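You operate a simulated robot arm through the tools that you are given. There is no shell and no other tool. Be economical: measure what you need, move in short steps, check, and stop when the job is done.

Carry out the task below with a simulated robot arm. There is one attempt and no reset: what you move stays moved.

TASK
Put the dishwasher tablet from the island top and the pink cup in the cooking pot.
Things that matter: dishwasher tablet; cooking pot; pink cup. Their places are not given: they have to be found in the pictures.

It is judged by the outcome, as a careful person would: the job done as asked, and still so three seconds after it is handed in. It fails if anything else is knocked over, pushed out of place, dropped, spilled or broken.

THE ROBOT
A 7-joint arm with a two-finger parallel gripper, fixed in place. Base frame: the origin is at the foot of the arm, x ahead of it, y to its left, z up; the work surface is at about z = 0. Lengths are in mm, angles in degrees, forces in N, time in s.
With the tool pointing down near the work surface it reaches from about 220 to 580 mm from the base axis. Its first joint turns from -66.0 to 66.0 degrees. Payload 2.5 kg.
Tool frame: the origin (TCP) lies between the finger pads and is the grasp point; the fingertips stand 23 mm ahead of it; z points along the fingers, y is the line along which they close. The gripper opens to 94 mm. The fingers are 38 mm wide and 10 mm thick; the gripper's body (54 by 96 mm) begins 39 mm behind the TCP.
Orientation is that of the tool frame in the base frame, as a unit quaternion [w, x, y, z]. With the fingers straight down and closing along the base's y, the tool's x points along the base's -x, its y along +y and its z along -z.

THE INTERFACE
- The arm moves only by the tool apply_moves. Its argument "rows" is a list of rows, each a list of 7 numbers: the finger opening in cm, from 0 to 9.4, then the shift along the base's x, y, z in units of 40 mm (1.0 is 40 mm), then the turn, a rotation vector about the base's x, y, z in units of 8 degrees (1.0 is 8 degrees). In form: [[hand, dx, dy, dz, wx, wy, wz], ...]. A call has 1 to 8 rows; each row shifts and turns the commanded pose from where the row before left it. A call with a number of a shift or a turn outside -1 to 1 is refused whole. A row lasts 0.2 s, in which the tool goes at most 50 mm and 8.6 degrees; a call with a longer step from one row to the next is refused whole, and so is a gripper value outside its range. A pose out of reach is approached as far as the arm can. The call stops where the force on the tool passes 40 N (or 10 N more than at its start, if that is more) or the arm is blocked; 0.2 s more then pass. The fingers move at their own pace (about 108 mm/s each) and stop on an object; they squeeze with about 27 N. The grip force told is the motor's: it shows also when the fingers shut on nothing. Time passes only in rows, and 0.2 s behind the last, so rows that do not move let the fingers close. It gives the time, the measured TCP pose, the force on the tool (base axes), the opening and the grip force at its end, in the units of the frame above (readings bear some noise), and new pictures: "pictures" is both (left out), scene, wrist or none.
- Cameras (640 x 400 px; columns grow to the right, rows downward): "scene" is fixed at [101.6, -400, 539.8]; the picture's right is [0.93, -0.35, 0.00], its down [-0.22, -0.59, -0.78] and it looks along [0.28, 0.73, -0.63] (base axes); focal length 261 px, centre (320, 200). "wrist" rides on the gripper at [-39, 0, -44] in the tool frame; the picture's right is [0.00, -1.00, 0.00], its down [0.97, 0.00, -0.24] and it looks along [0.24, 0.00, 0.97] (tool axes); focal length 218 px, centre (320, 200).
- measure_at(camera, pixels): for up to 12 pixels [column, row] of the newest picture of that camera ("zoom" is the newest enlarged one), the place [x, y, z] in the base frame of the surface seen there, good to about 2 mm. No time passes.
- zoom(camera, box): a new picture of the part [left, top, right, bottom] of that camera's present view, enlarged. No time passes.
- hand_in(): hands the job in; it is judged then, once.

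Work in short steps. Measure before you move; look again where a grasp or a placing could have gone wrong, and mend it. You have 60 turns and 120 pictures in all, the two below and enlarged ones among them. Open the gripper and draw the arm clear of the work before you hand the job in, unless the task says otherwise; then end with one line.

The tools are called after "Call:" by a JSON object that holds its "method" and its "body". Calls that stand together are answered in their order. apply_moves: Moves the arm, as the interface text tells. Its arguments: {"type":"object","properties":{"rows":{"type":"array","items":{"type":"array","items":{"type":"number"}}},"pictures":{"type":"string","enum":["both","scene","wrist","none"]}},"required":["rows"]} The other tools are called the same way: measure_at (camera, pixels) gives the place of the surface under pixels of a picture; zoom (camera, box) takes an enlarged picture of a part of a camera's view; hand_in () hands the job in.

At the start:

```text
time_s: 0.0
tool_pos: [288.0, 134.5, 357.5]
tcp_rot: [0.0, 0.0, 1.0, 0.0]
ft_force: [0.9, -0.3, -0.7]
opening: 93.9
finger_force: 0.1
```

scene: 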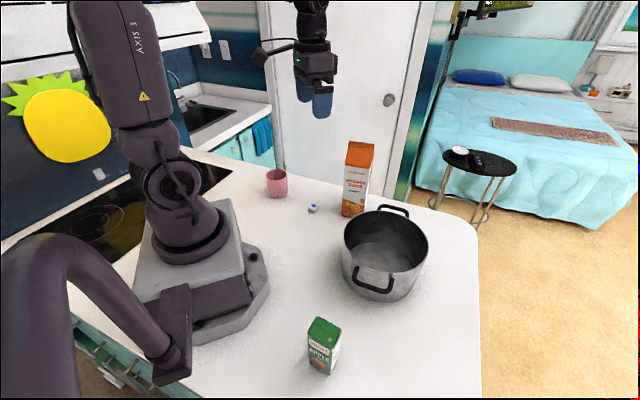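
wrist: 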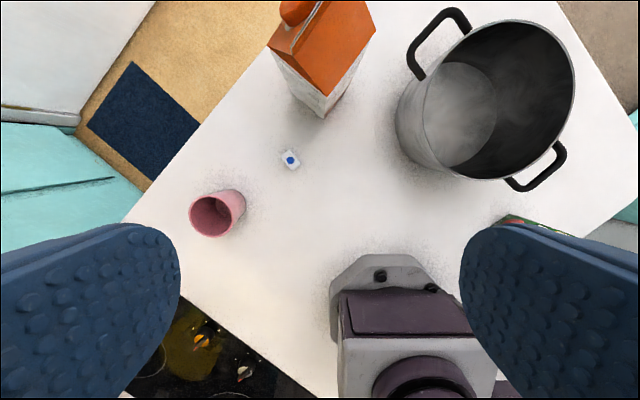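

The tablet is at wrist (290,160), the cup at (217,213) and the pot at (485,95). I'll measure these first.

Call:
{"method": "measure_at", "body": {"camera": "wrist", "pixels": [[290, 160], [283, 152], [298, 167], [212, 215], [240, 200], [195, 205], [230, 232], [470, 110], [398, 110], [575, 80], [500, 22], [430, 175]]}}

Call:
{"method": "measure_at", "body": {"camera": "scene", "pixels": [[313, 208], [277, 173], [277, 196], [267, 175], [287, 175], [388, 250], [344, 240], [428, 240], [385, 210], [385, 277], [358, 150], [350, 210]]}}

Call:
{"method": "zoom", "body": {"camera": "wrist", "box": [180, 130, 340, 250]}}

Call:
{"method": "zoom", "body": {"camera": "scene", "box": [240, 130, 440, 310]}}

```text
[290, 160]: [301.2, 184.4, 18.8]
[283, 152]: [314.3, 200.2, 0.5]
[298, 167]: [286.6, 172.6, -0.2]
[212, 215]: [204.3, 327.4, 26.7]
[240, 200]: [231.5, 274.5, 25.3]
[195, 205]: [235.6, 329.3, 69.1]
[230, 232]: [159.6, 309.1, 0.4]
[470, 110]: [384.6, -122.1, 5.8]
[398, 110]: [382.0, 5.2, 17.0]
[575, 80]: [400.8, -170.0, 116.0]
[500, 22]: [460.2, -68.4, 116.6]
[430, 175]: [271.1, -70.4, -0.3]
```

```text
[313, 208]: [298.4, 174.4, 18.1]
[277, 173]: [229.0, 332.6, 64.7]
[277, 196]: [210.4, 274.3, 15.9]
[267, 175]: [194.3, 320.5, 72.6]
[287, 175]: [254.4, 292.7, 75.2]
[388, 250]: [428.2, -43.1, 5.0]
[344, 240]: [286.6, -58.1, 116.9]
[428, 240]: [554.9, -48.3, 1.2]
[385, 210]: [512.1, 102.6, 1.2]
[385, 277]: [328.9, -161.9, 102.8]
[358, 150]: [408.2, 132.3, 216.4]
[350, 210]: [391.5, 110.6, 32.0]
```

```text
3.33 times, centred on (260, 190) of wrist
```

zoom: 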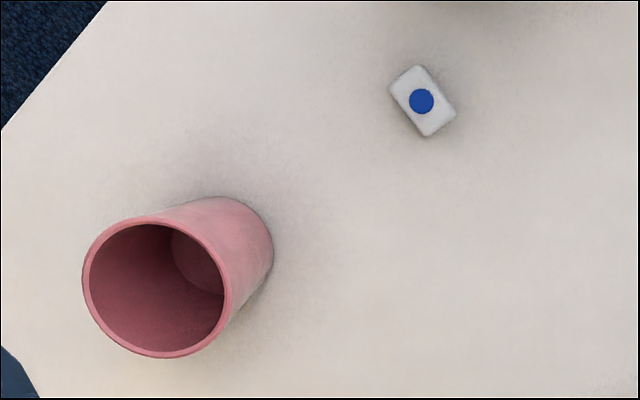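

```text
2.22 times, centred on (340, 220) of scene
```

zoom: 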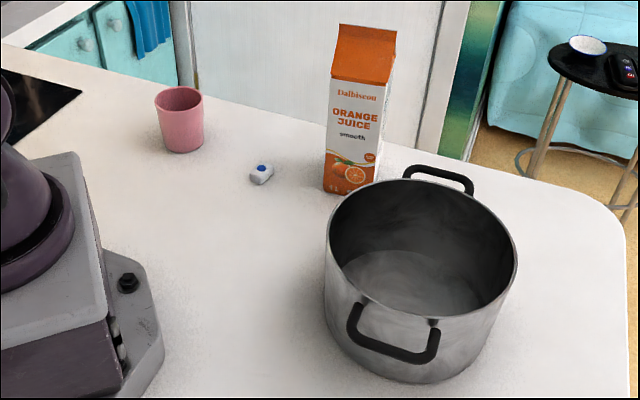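

Next I need finer edge positions for the cup, the carton and the tablet.

Call:
{"method": "measure_at", "body": {"camera": "scene", "pixels": [[346, 206], [343, 215], [354, 217], [362, 214], [347, 150], [374, 152], [277, 170.5], [266.5, 172], [287, 173], [270, 193], [285, 194], [304, 206]]}}

Call:
{"method": "measure_at", "body": {"camera": "wrist", "pixels": [[284, 149], [292, 159], [286, 163], [279, 153], [285, 155], [202, 197], [233, 190], [245, 200], [236, 220], [218, 185.5], [323, 117], [275, 60]]}}

Call:
{"method": "measure_at", "body": {"camera": "wrist", "pixels": [[404, 90], [425, 60], [455, 28], [530, 22], [572, 60], [570, 110], [545, 150], [510, 174], [450, 170], [500, 90], [440, 100], [480, 150]]}}

Call:
{"method": "zoom", "body": {"camera": "wrist", "box": [260, 130, 324, 170]}}

```text
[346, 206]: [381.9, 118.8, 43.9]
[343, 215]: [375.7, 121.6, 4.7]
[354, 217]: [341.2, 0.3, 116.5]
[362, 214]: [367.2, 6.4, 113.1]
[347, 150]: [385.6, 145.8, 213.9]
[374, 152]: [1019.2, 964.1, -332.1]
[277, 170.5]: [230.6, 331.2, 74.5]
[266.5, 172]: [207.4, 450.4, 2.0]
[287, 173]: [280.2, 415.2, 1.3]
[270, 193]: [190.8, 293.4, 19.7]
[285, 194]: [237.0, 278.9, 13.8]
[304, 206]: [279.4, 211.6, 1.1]
```

```text
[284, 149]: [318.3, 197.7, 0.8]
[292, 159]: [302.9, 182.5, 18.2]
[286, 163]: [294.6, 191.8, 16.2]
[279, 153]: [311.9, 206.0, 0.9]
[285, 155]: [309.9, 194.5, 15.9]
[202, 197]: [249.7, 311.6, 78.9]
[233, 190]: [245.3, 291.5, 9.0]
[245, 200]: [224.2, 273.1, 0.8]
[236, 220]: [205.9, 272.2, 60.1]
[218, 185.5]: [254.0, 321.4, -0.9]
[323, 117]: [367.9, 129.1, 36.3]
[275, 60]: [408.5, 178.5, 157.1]
```

```text
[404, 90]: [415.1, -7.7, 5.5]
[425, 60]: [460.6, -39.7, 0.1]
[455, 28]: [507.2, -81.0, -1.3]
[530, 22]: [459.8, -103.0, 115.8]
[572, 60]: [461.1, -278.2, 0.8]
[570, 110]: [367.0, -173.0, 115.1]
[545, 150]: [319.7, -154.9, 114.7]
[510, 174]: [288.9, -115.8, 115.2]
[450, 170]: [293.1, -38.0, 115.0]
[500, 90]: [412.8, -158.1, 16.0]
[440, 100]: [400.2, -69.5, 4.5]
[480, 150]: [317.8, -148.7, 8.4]
```

```text
10.00 times, centred on (292, 150) of wrist
```

zoom: 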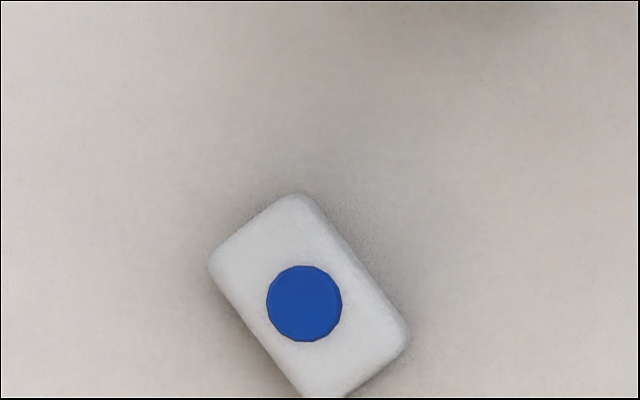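

The tablet centre is at (301,184), with its short axis at about 36° yaw. I'll go above it with that yaw and the fingers partly open.

Call:
{"method": "apply_moves", "body": {"rows": [[5, 0.054, 0.206, -1, 0, 0, 0.75], [5, 0.054, 0.206, -1, 0, 0, 0.75], [5, 0.054, 0.206, -1, 0, 0, 0.75], [5, 0.054, 0.206, -1, 0, 0, 0.75], [5, 0.054, 0.206, -1, 0, 0, 0.75], [5, 0.054, 0.206, -1, 0, 0, 0.75], [5, 0, 0, 0, 0, 0, 0]]}}

```text
time_s: 1.6
tool_pos: [301.1, 183.9, 116.8]
tcp_rot: [0.0, -0.309, 0.951, 0.0]
ft_force: [-0.5, -1.0, -0.4]
opening: 49.9
finger_force: 0.1
```

scene: 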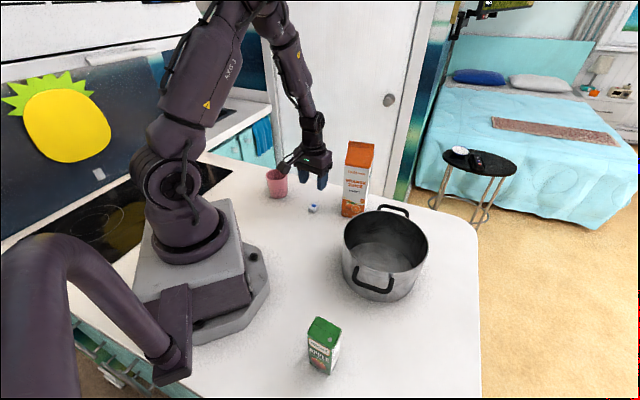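
wrist: 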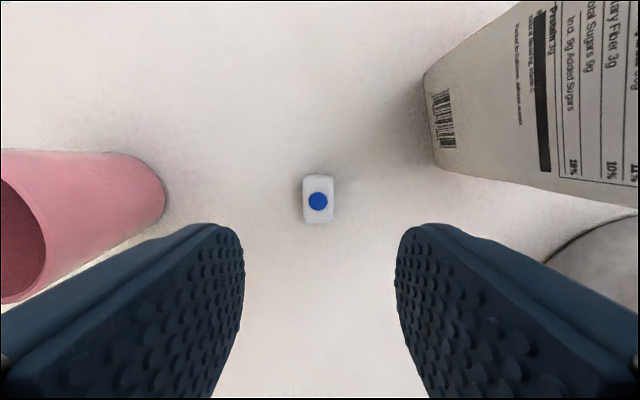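

It is well aligned. I'll descend to z≈27 and grip.

Call:
{"method": "apply_moves", "body": {"rows": [[5, 0.05, 0.03, -0.9, 0, 0, 0], [5, 0, 0, -0.9, 0, 0, 0], [5, 0, 0, -0.45, 0, 0, 0], [0, 0, 0, 0, 0, 0, 0], [0, 0, 0, 0, 0, 0, 0], [0, 0, 0, 0, 0, 0, 0]], "pictures": "wrist"}}

```text
time_s: 3.0
tool_pos: [302.7, 184.9, 26.6]
tcp_rot: [0.0, -0.309, 0.951, -0.001]
ft_force: [0.0, -0.1, -0.1]
opening: 20.7
finger_force: 27.2
```

wrist: 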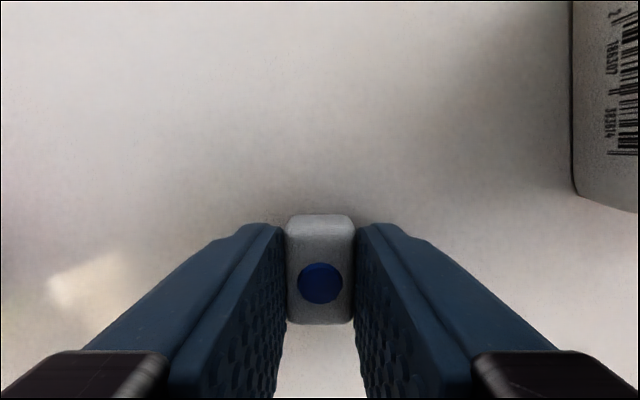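

The tablet is gripped (opening 20.7). I'll lift it, pass the carton on the base side, and go towards the pot, whose rim centre is about (373,-84).

Call:
{"method": "apply_moves", "body": {"rows": [[0, 0, 0, 0.8, 0, 0, 0], [0, -0.1, 0, 1, 0, 0, 0], [0, -0.15, 0, 1, 0, 0, 0], [0, -0.15, 0, 1, 0, 0, 0], [0, 0, -0.9, 0.2, 0, 0, -0.75], [0, 0, -0.9, 0, 0, 0, -0.75], [0, 0, -0.9, 0, 0, 0, -0.75]], "pictures": "none"}}

Call:
{"method": "apply_moves", "body": {"rows": [[0, 0, -0.9, 0, 0, 0, -0.75], [0, 0, -0.9, 0, 0, 0, -0.75], [0, 0, -0.9, 0, 0, 0, -0.75], [0, 0.72, -0.64, 0, 0, 0, 0], [0, 0.72, -0.64, 0, 0, 0, 0], [0, 0.72, -0.64, 0, 0, 0, 0], [0, 0, 0, 0, 0, 0, 0]]}}

```text
time_s: 4.6
tool_pos: [286.0, 78.9, 188.0]
tcp_rot: [0.0, -0.155, 0.988, 0.0]
ft_force: [-0.2, -0.3, 0.7]
opening: 20.5
finger_force: 27.3
```

```text
time_s: 6.2
tool_pos: [371.9, -106.3, 187.7]
tcp_rot: [0.0, 0.0, 1.0, 0.0]
ft_force: [-0.6, -0.5, 0.1]
opening: 20.7
finger_force: 27.6
```

scene: 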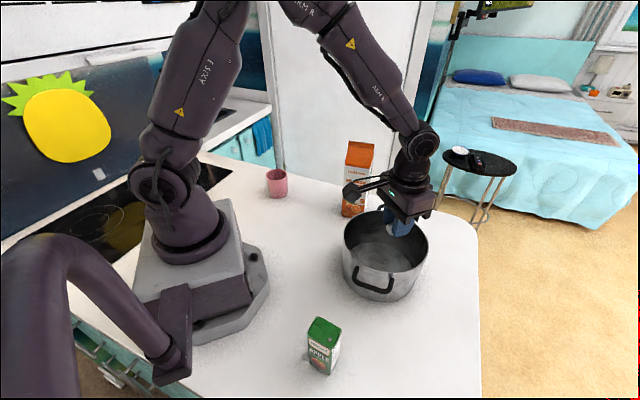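
wrist: 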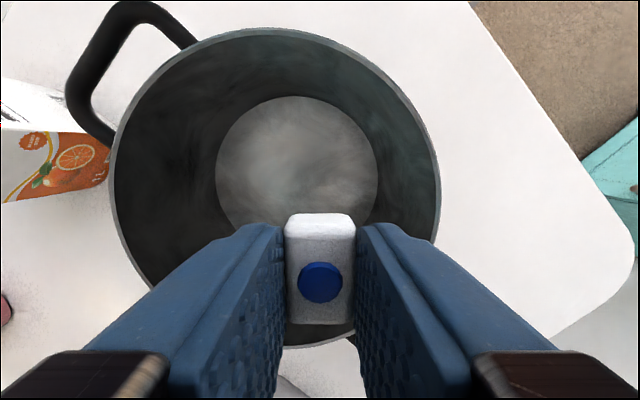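

Over the pot with the tablet held. I'll check the rim and inner wall from here before lowering.

Call:
{"method": "measure_at", "body": {"camera": "wrist", "pixels": [[113, 190], [438, 190], [280, 31], [180, 70], [395, 90], [120, 240], [300, 345], [250, 170], [350, 170], [300, 100], [222, 150], [375, 150]]}}

```text
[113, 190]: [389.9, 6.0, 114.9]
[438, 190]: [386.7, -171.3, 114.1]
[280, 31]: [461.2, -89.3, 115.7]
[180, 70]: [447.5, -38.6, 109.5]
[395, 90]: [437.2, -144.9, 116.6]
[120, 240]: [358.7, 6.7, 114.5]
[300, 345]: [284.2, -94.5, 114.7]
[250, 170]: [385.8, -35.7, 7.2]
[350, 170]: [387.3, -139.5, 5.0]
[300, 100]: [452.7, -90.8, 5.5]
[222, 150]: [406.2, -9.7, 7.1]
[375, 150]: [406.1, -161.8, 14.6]
```

Pot centre is (373,-83), radius about 88, floor z≈6. I'll lower to z≈36 and release with a small opening.

Call:
{"method": "apply_moves", "body": {"rows": [[0, 0.03, -0.03, -1, 0, 0, 0], [0, 0, 0, -1, 0, 0, 0], [0, 0, 0, -1, 0, 0, 0], [0, 0, 0, -0.75, 0, 0, 0], [0, 0, 0, 0, 0, 0, 0], [4, 0, 0, 0, 0, 0, 0], [4, 0, 0, 0, 0, 0, 0]]}}

```text
time_s: 7.2
tool_pos: [372.7, -108.7, 48.3]
tcp_rot: [-0.007, 0.0, 1.0, 0.002]
ft_force: [-2.2, 0.8, 13.8]
opening: 20.6
finger_force: 26.8
stopped in row 5: the force on the tool passed its limit (the readings are from after the stop); the commanded pose is now the measured one
```

scene: 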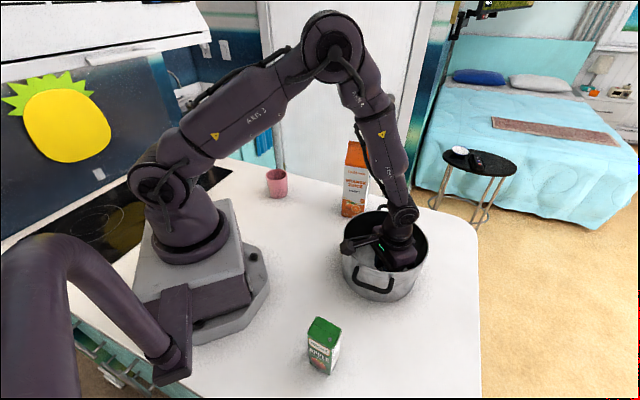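
wrist: 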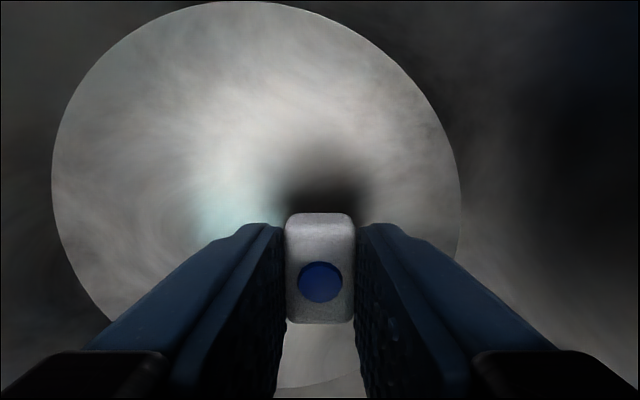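

Contact came at z≈48: the knob on the side of the gripper (scene ~(348,245)) seems to touch the pot's left rim. I'll raise slightly and look.

Call:
{"method": "apply_moves", "body": {"rows": [[0, 0, 0, 0.3, 0, 0, 0], [0, 0, 0, 0, 0, 0, 0]], "pictures": "scene"}}

Call:
{"method": "zoom", "body": {"camera": "scene", "box": [320, 180, 448, 310]}}

Call:
{"method": "measure_at", "body": {"camera": "scene", "pixels": [[348, 240], [344, 241], [354, 240], [375, 236], [344, 250], [428, 240], [410, 276], [400, 262], [385, 290]]}}

```text
time_s: 7.8
tool_pos: [373.7, -109.2, 59.6]
tcp_rot: [-0.007, -0.001, 1.0, 0.003]
ft_force: [-0.4, -0.2, -0.7]
opening: 20.6
finger_force: 26.9
```

scene: 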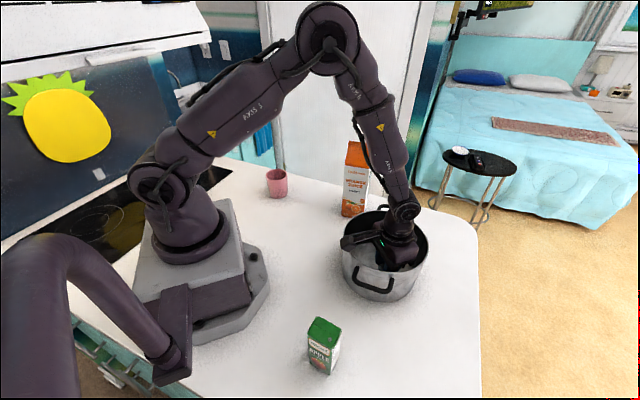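

```text
3.08 times, centred on (384, 245) of scene
```

zoom: 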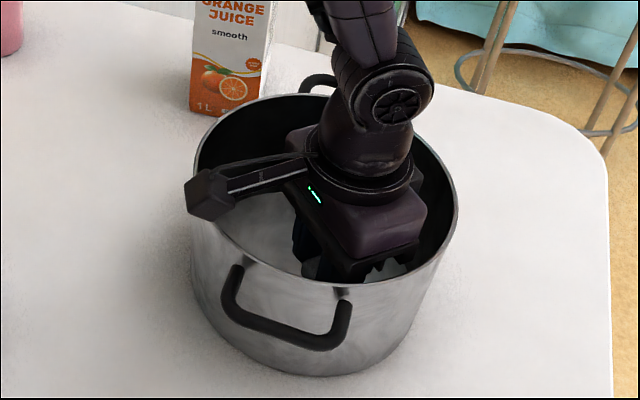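

```text
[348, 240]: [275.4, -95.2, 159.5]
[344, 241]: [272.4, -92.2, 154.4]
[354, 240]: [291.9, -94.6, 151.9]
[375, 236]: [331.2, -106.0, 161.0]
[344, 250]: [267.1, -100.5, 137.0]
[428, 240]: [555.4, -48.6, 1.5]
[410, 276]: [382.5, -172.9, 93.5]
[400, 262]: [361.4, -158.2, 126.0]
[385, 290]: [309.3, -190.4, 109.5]
```

The side arm overhangs the rim, so I can't go below about z=50. I'll release at about 54, which leaves a small drop inside the pot.

Call:
{"method": "apply_moves", "body": {"rows": [[0, 0, 0, -0.12, 0, 0, 0], [0, 0, 0, 0, 0, 0, 0], [4, 0, 0, 0, 0, 0, 0], [4, 0, 0, 0, 0, 0, 0]], "pictures": "wrist"}}

Call:
{"method": "apply_moves", "body": {"rows": [[4, 0, 0, 1, 0, 0, 0], [4, 0, 0, 1, 0, 0, 0], [4, 0, 0, 1, 0, 0, 0], [4, 0, 0, 0.5, 0, 0, 0], [4, 0, 0, 0, 0, 0, 0]]}}

```text
time_s: 8.8
tool_pos: [372.5, -109.4, 54.7]
tcp_rot: [-0.007, 0.0, 1.0, 0.001]
ft_force: [0.0, -0.7, 1.3]
opening: 39.8
finger_force: 0.1
```

wrist: 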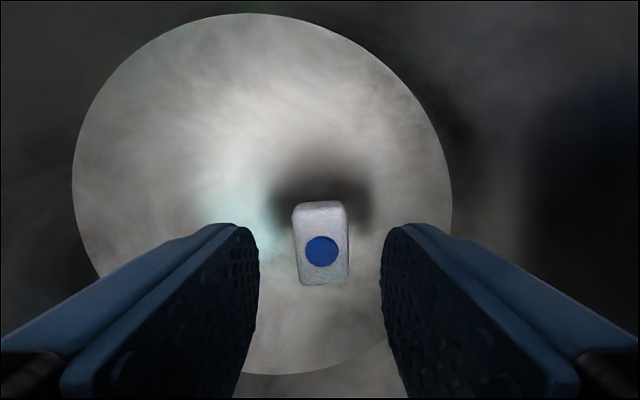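

```text
time_s: 10.0
tool_pos: [373.5, -109.0, 194.7]
tcp_rot: [-0.008, 0.0, 1.0, 0.002]
ft_force: [0.0, 0.1, -0.3]
opening: 39.7
finger_force: 0.0
```

scene: 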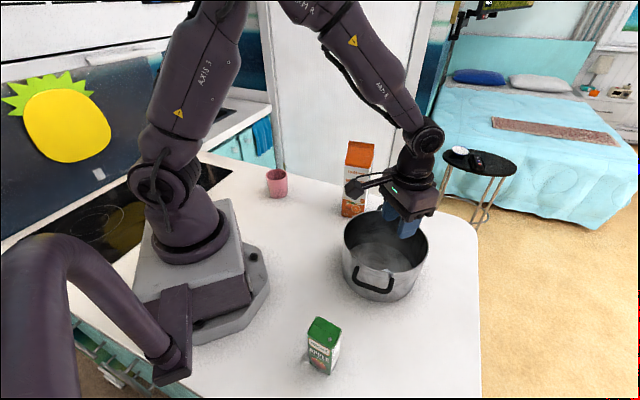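
wrist: 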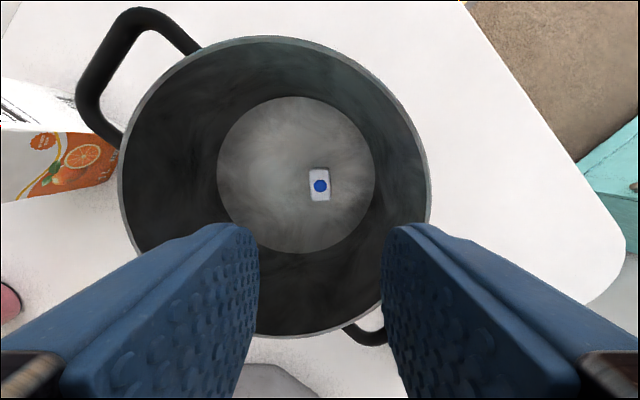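

The tablet lies in the pot. I'll measure it and the pot, then retrace the path towards the cup with the gripper open.

Call:
{"method": "measure_at", "body": {"camera": "wrist", "pixels": [[320, 186], [119, 190], [430, 190], [280, 38]]}}

Call:
{"method": "apply_moves", "body": {"rows": [[9, -0.72, 0.64, 0, 0, 0, 0], [9, -0.72, 0.64, 0, 0, 0, 0], [9, -0.72, 0.64, 0, 0, 0, 0], [9, 0, 0.9, 0, 0, 0, 0.75], [9, 0, 0.9, 0, 0, 0, 0.75], [9, 0, 0.9, 0, 0, 0, 0.75], [9, 0, 0.9, 0, 0, 0, 0.75], [9, 0, 0.9, 0, 0, 0, 0.75]], "pictures": "none"}}

Call:
{"method": "apply_moves", "body": {"rows": [[9, -0.1, 0.9, 0, 0, 0, 0.75], [9, -0.4, 0.8, 0, 0, 0, 0.75], [9, -0.5, 0.7, 0, 0, 0, 0.75], [9, -0.3, 0.6, 0, 0, 0, 0.5], [9, 0, 0, 0, 0, 0, 0]]}}

```text
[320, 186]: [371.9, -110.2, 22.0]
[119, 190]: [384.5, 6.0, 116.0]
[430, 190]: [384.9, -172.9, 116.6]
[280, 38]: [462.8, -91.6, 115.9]
```

```text
time_s: 11.8
tool_pos: [284.4, 148.4, 194.6]
tcp_rot: [-0.005, -0.26, 0.966, 0.0]
ft_force: [-0.4, 0.2, 0.5]
opening: 90.2
finger_force: 0.0
```

```text
time_s: 13.0
tool_pos: [232.2, 267.6, 194.1]
tcp_rot: [-0.007, -0.44, 0.898, -0.002]
ft_force: [-0.3, 0.3, 0.2]
opening: 89.9
finger_force: 0.1
```

scene: 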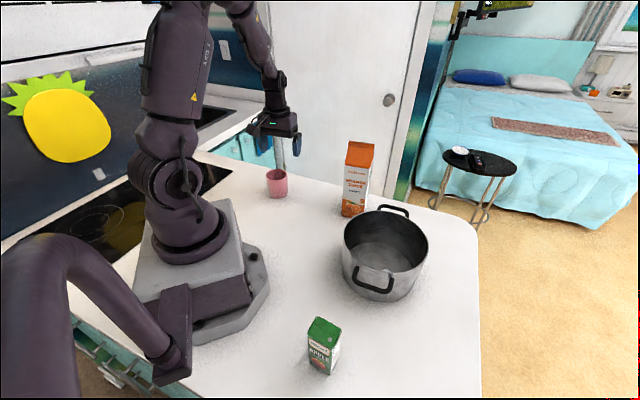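
wrist: 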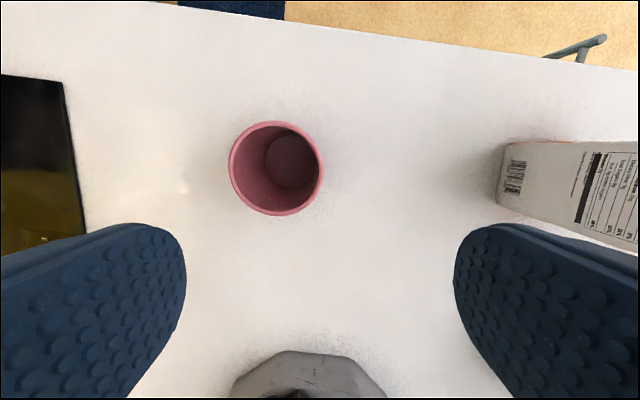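

Call:
{"method": "measure_at", "body": {"camera": "wrist", "pixels": [[232, 168], [320, 168], [275, 124], [277, 212], [245, 135], [308, 138], [245, 201], [308, 199], [290, 165]]}}

```text
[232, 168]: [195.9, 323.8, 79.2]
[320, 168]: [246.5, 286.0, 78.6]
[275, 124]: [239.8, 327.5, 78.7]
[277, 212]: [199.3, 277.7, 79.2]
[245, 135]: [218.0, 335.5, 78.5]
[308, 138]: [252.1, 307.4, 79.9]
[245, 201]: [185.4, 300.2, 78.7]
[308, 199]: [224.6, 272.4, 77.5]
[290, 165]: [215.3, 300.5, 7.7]
```

Cup rim centre is (220.5,304), diameter about 65, height about 79. I'll centre over it, descend to z≈62 and grip.

Call:
{"method": "apply_moves", "body": {"rows": [[9.3, -0.29, 0.91, 0, 0, 0, 0], [9.3, 0, 0, -0.9, 0, 0, 0], [9.3, 0, 0, 0, 0, 0, 0]], "pictures": "wrist"}}

```text
time_s: 13.8
tool_pos: [224.2, 305.5, 157.2]
tcp_rot: [-0.006, -0.438, 0.899, -0.002]
ft_force: [-0.4, 0.3, 0.2]
opening: 92.9
finger_force: 0.1
```

wrist: 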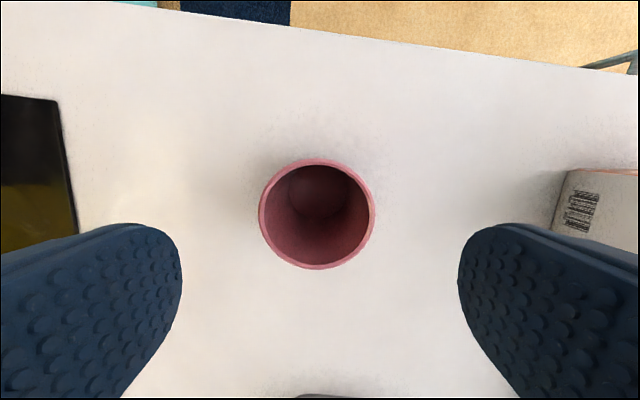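

Call:
{"method": "apply_moves", "body": {"rows": [[9.3, -0.08, -0.02, -0.8, 0, 0, 0], [9.3, 0, 0, -0.8, 0, 0, 0], [9.3, 0, 0, -0.78, 0, 0, 0], [9.3, 0, 0, 0, 0, 0, 0], [3, 0, 0, 0, 0, 0, 0], [3, 0, 0, 0, 0, 0, 0], [3, 0, 0, 0, 0, 0, 0]]}}

```text
time_s: 15.4
tool_pos: [219.5, 305.0, 62.3]
tcp_rot: [-0.006, -0.439, 0.899, -0.002]
ft_force: [0.1, 0.0, -0.6]
opening: 69.3
finger_force: 26.7
```

scene: 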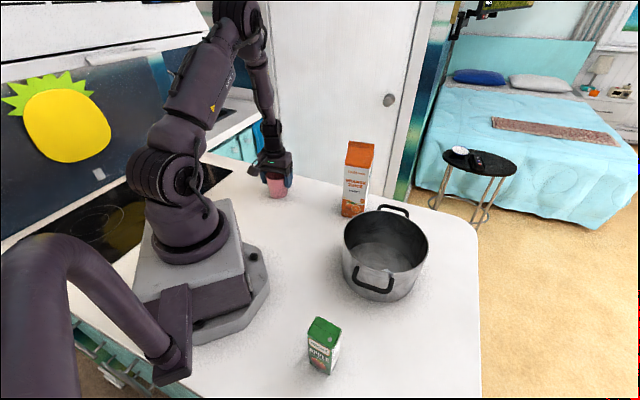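
wrist: 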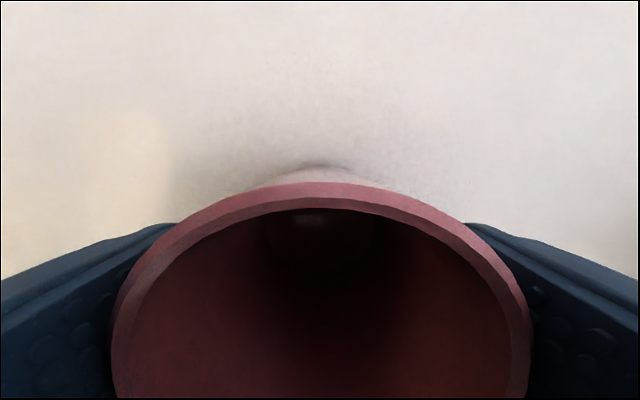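

The cup is held (opening 69). I'll lift it and carry it around the carton on the base side, to above the pot.

Call:
{"method": "apply_moves", "body": {"rows": [[3, 0, 0, 0.7, 0, 0, 0], [3, 0, 0, 1, 0, 0, 0], [3, 0, 0, 1, 0, 0, 0], [3, 0, 0, 1, 0, 0, 0], [3, 0.16, -0.95, 0.2, 0, 0, 0], [3, 0.16, -0.95, 0, 0, 0, 0], [3, 0.16, -0.95, 0, 0, 0, 0]]}}

```text
time_s: 17.0
tool_pos: [236.8, 187.4, 216.4]
tcp_rot: [-0.006, -0.438, 0.899, -0.001]
ft_force: [-0.3, -0.8, -1.5]
opening: 69.0
finger_force: 27.1
```

scene: 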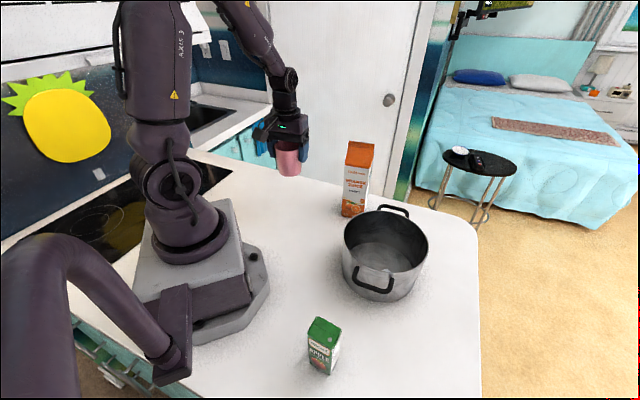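
wrist: 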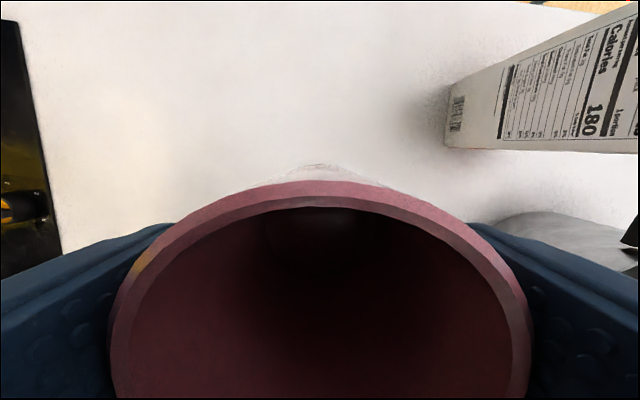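

Call:
{"method": "apply_moves", "body": {"rows": [[3, 0.16, -0.94, 0, 0, 0, 0], [3, 0.16, -0.94, 0, 0, 0, 0], [3, 0.16, -0.94, 0, 0, 0, 0], [3, 0.16, -0.94, 0, 0, 0, 0], [3, 0.16, -0.94, 0, 0, 0, 0], [3, 0, 0, 0, 0, 0, 0]], "pictures": "scene"}}

Call:
{"method": "apply_moves", "body": {"rows": [[3, 0.87, -0.48, 0, 0, 0, 0], [3, 0.87, -0.48, 0, 0, 0, 0], [3, 0.87, -0.48, 0, 0, 0, 0], [3, 0, 0, 0, 0, 0, 0]]}}

```text
time_s: 18.4
tool_pos: [271.1, 1.9, 220.9]
tcp_rot: [-0.007, -0.438, 0.899, -0.002]
ft_force: [0.6, -0.6, -1.8]
opening: 69.0
finger_force: 27.0
```

scene: 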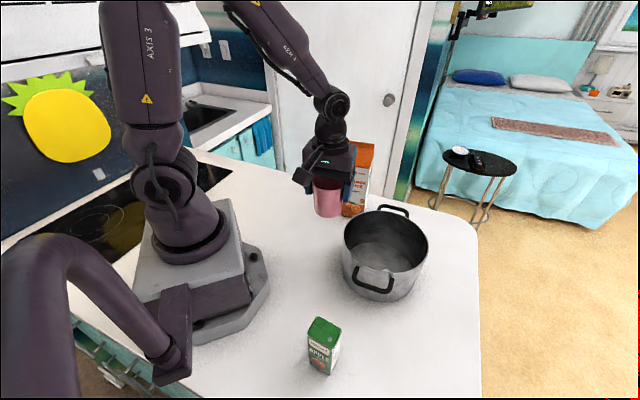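

```text
time_s: 19.4
tool_pos: [377.5, -56.0, 219.4]
tcp_rot: [-0.007, -0.438, 0.899, 0.0]
ft_force: [-0.3, 0.0, -1.6]
opening: 69.2
finger_force: 27.6
```

scene: 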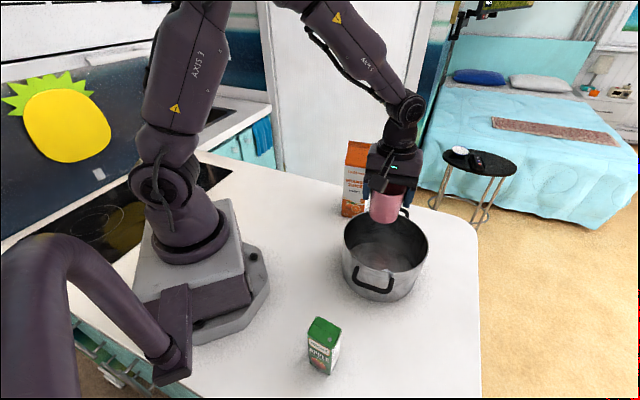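
wrist: 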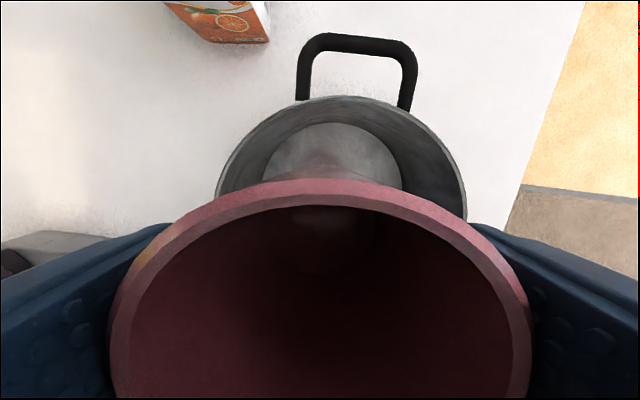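

Positioned above the pot, clear of the tablet's side. I'll lower to about z=72, with the cup bottom just above the floor.

Call:
{"method": "apply_moves", "body": {"rows": [[3, -0.1, -0.05, -0.9, 0, 0, 0], [3, 0, 0, -0.9, 0, 0, 0], [3, 0, 0, -0.9, 0, 0, 0], [3, 0, 0, -0.5, 0, 0, 0], [3, 0, 0, -0.4, 0, 0, 0], [3, 0, 0, 0, 0, 0, 0]]}}

```text
time_s: 20.8
tool_pos: [371.3, -59.1, 75.7]
tcp_rot: [-0.006, -0.439, 0.898, -0.001]
ft_force: [-0.8, 0.8, -2.4]
opening: 69.5
finger_force: 26.9
```

scene: 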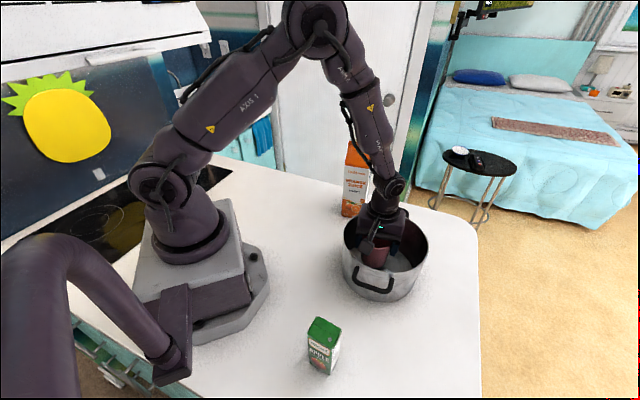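
wrist: 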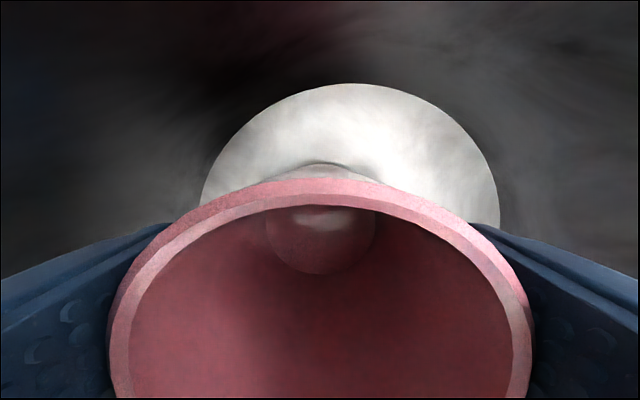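

No contact. I'll lower another 6 mm, release to 8 cm, then rise straight up.

Call:
{"method": "apply_moves", "body": {"rows": [[3, 0, 0, -0.15, 0, 0, 0], [3, 0, 0, 0, 0, 0, 0], [8, 0, 0, 0, 0, 0, 0], [8, 0, 0, 0, 0, 0, 0]], "pictures": "wrist"}}

```text
time_s: 21.8
tool_pos: [371.2, -58.9, 68.7]
tcp_rot: [-0.007, -0.439, 0.898, -0.002]
ft_force: [-0.4, -0.4, 0.3]
opening: 79.9
finger_force: 0.1
```

wrist: 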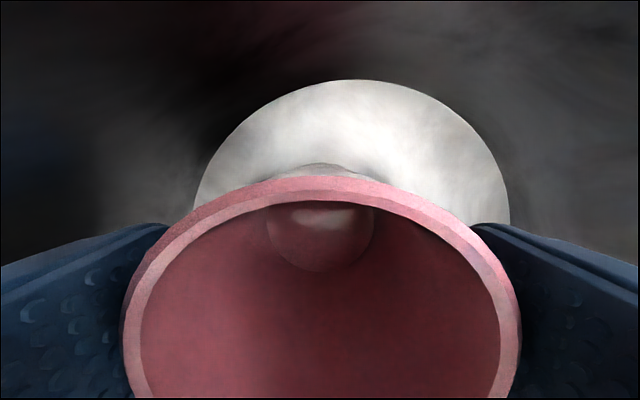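

Call:
{"method": "apply_moves", "body": {"rows": [[8, 0, 0, 0.5, 0, 0, 0], [8, 0, 0, 1, 0, 0, 0], [8, 0, 0, 1, 0, 0, 0], [8, 0, 0, 1, 0, 0, 0], [8, -0.6, 0.3, 0.5, 0, 0, 0], [8, -0.8, 0.3, 0, 0, 0, 0], [8, -0.8, 0.3, 0, 0, 0, 0], [8, 0, 0, 0, 0, 0, 0]]}}

Call:
{"method": "zoom", "body": {"camera": "scene", "box": [300, 130, 460, 310]}}

```text
time_s: 23.6
tool_pos: [282.7, -20.8, 228.1]
tcp_rot: [-0.006, -0.438, 0.899, -0.002]
ft_force: [0.8, 0.3, -0.5]
opening: 80.2
finger_force: 0.1
```

scene: 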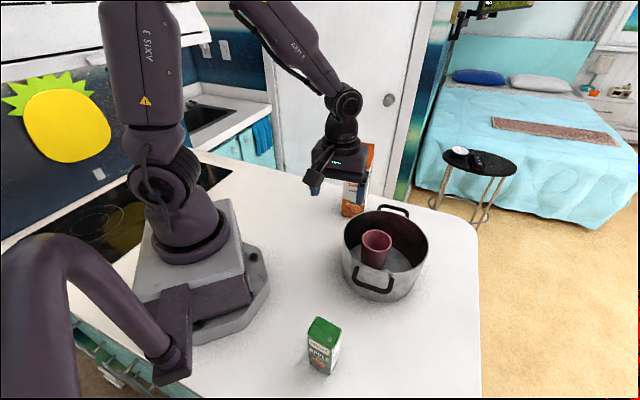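
wrist: 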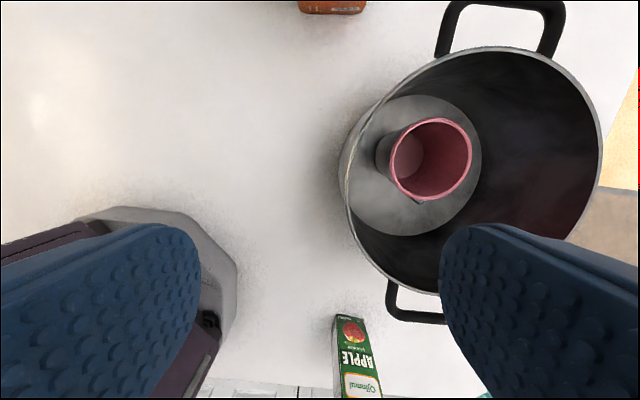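

```text
2.22 times, centred on (380, 220) of scene
```

zoom: 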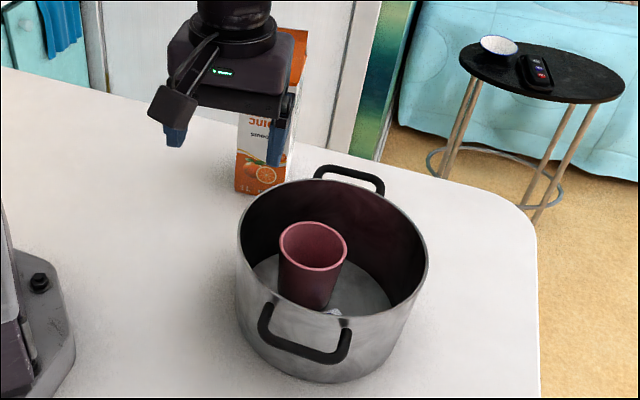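

The cup stands upright in the pot with the tablet beside it (visible in the zoom at about (333,312)). The gripper is open and clear, so I'm handing in.

Call:
{"method": "hand_in", "body": {}}

```text
The job is handed in.
```

The dishwasher tablet and the pink cup are both in the cooking pot. A side arm on the gripper briefly touched the pot's rim while I lowered the tablet; the pot didn't visibly move, and nothing else was disturbed.
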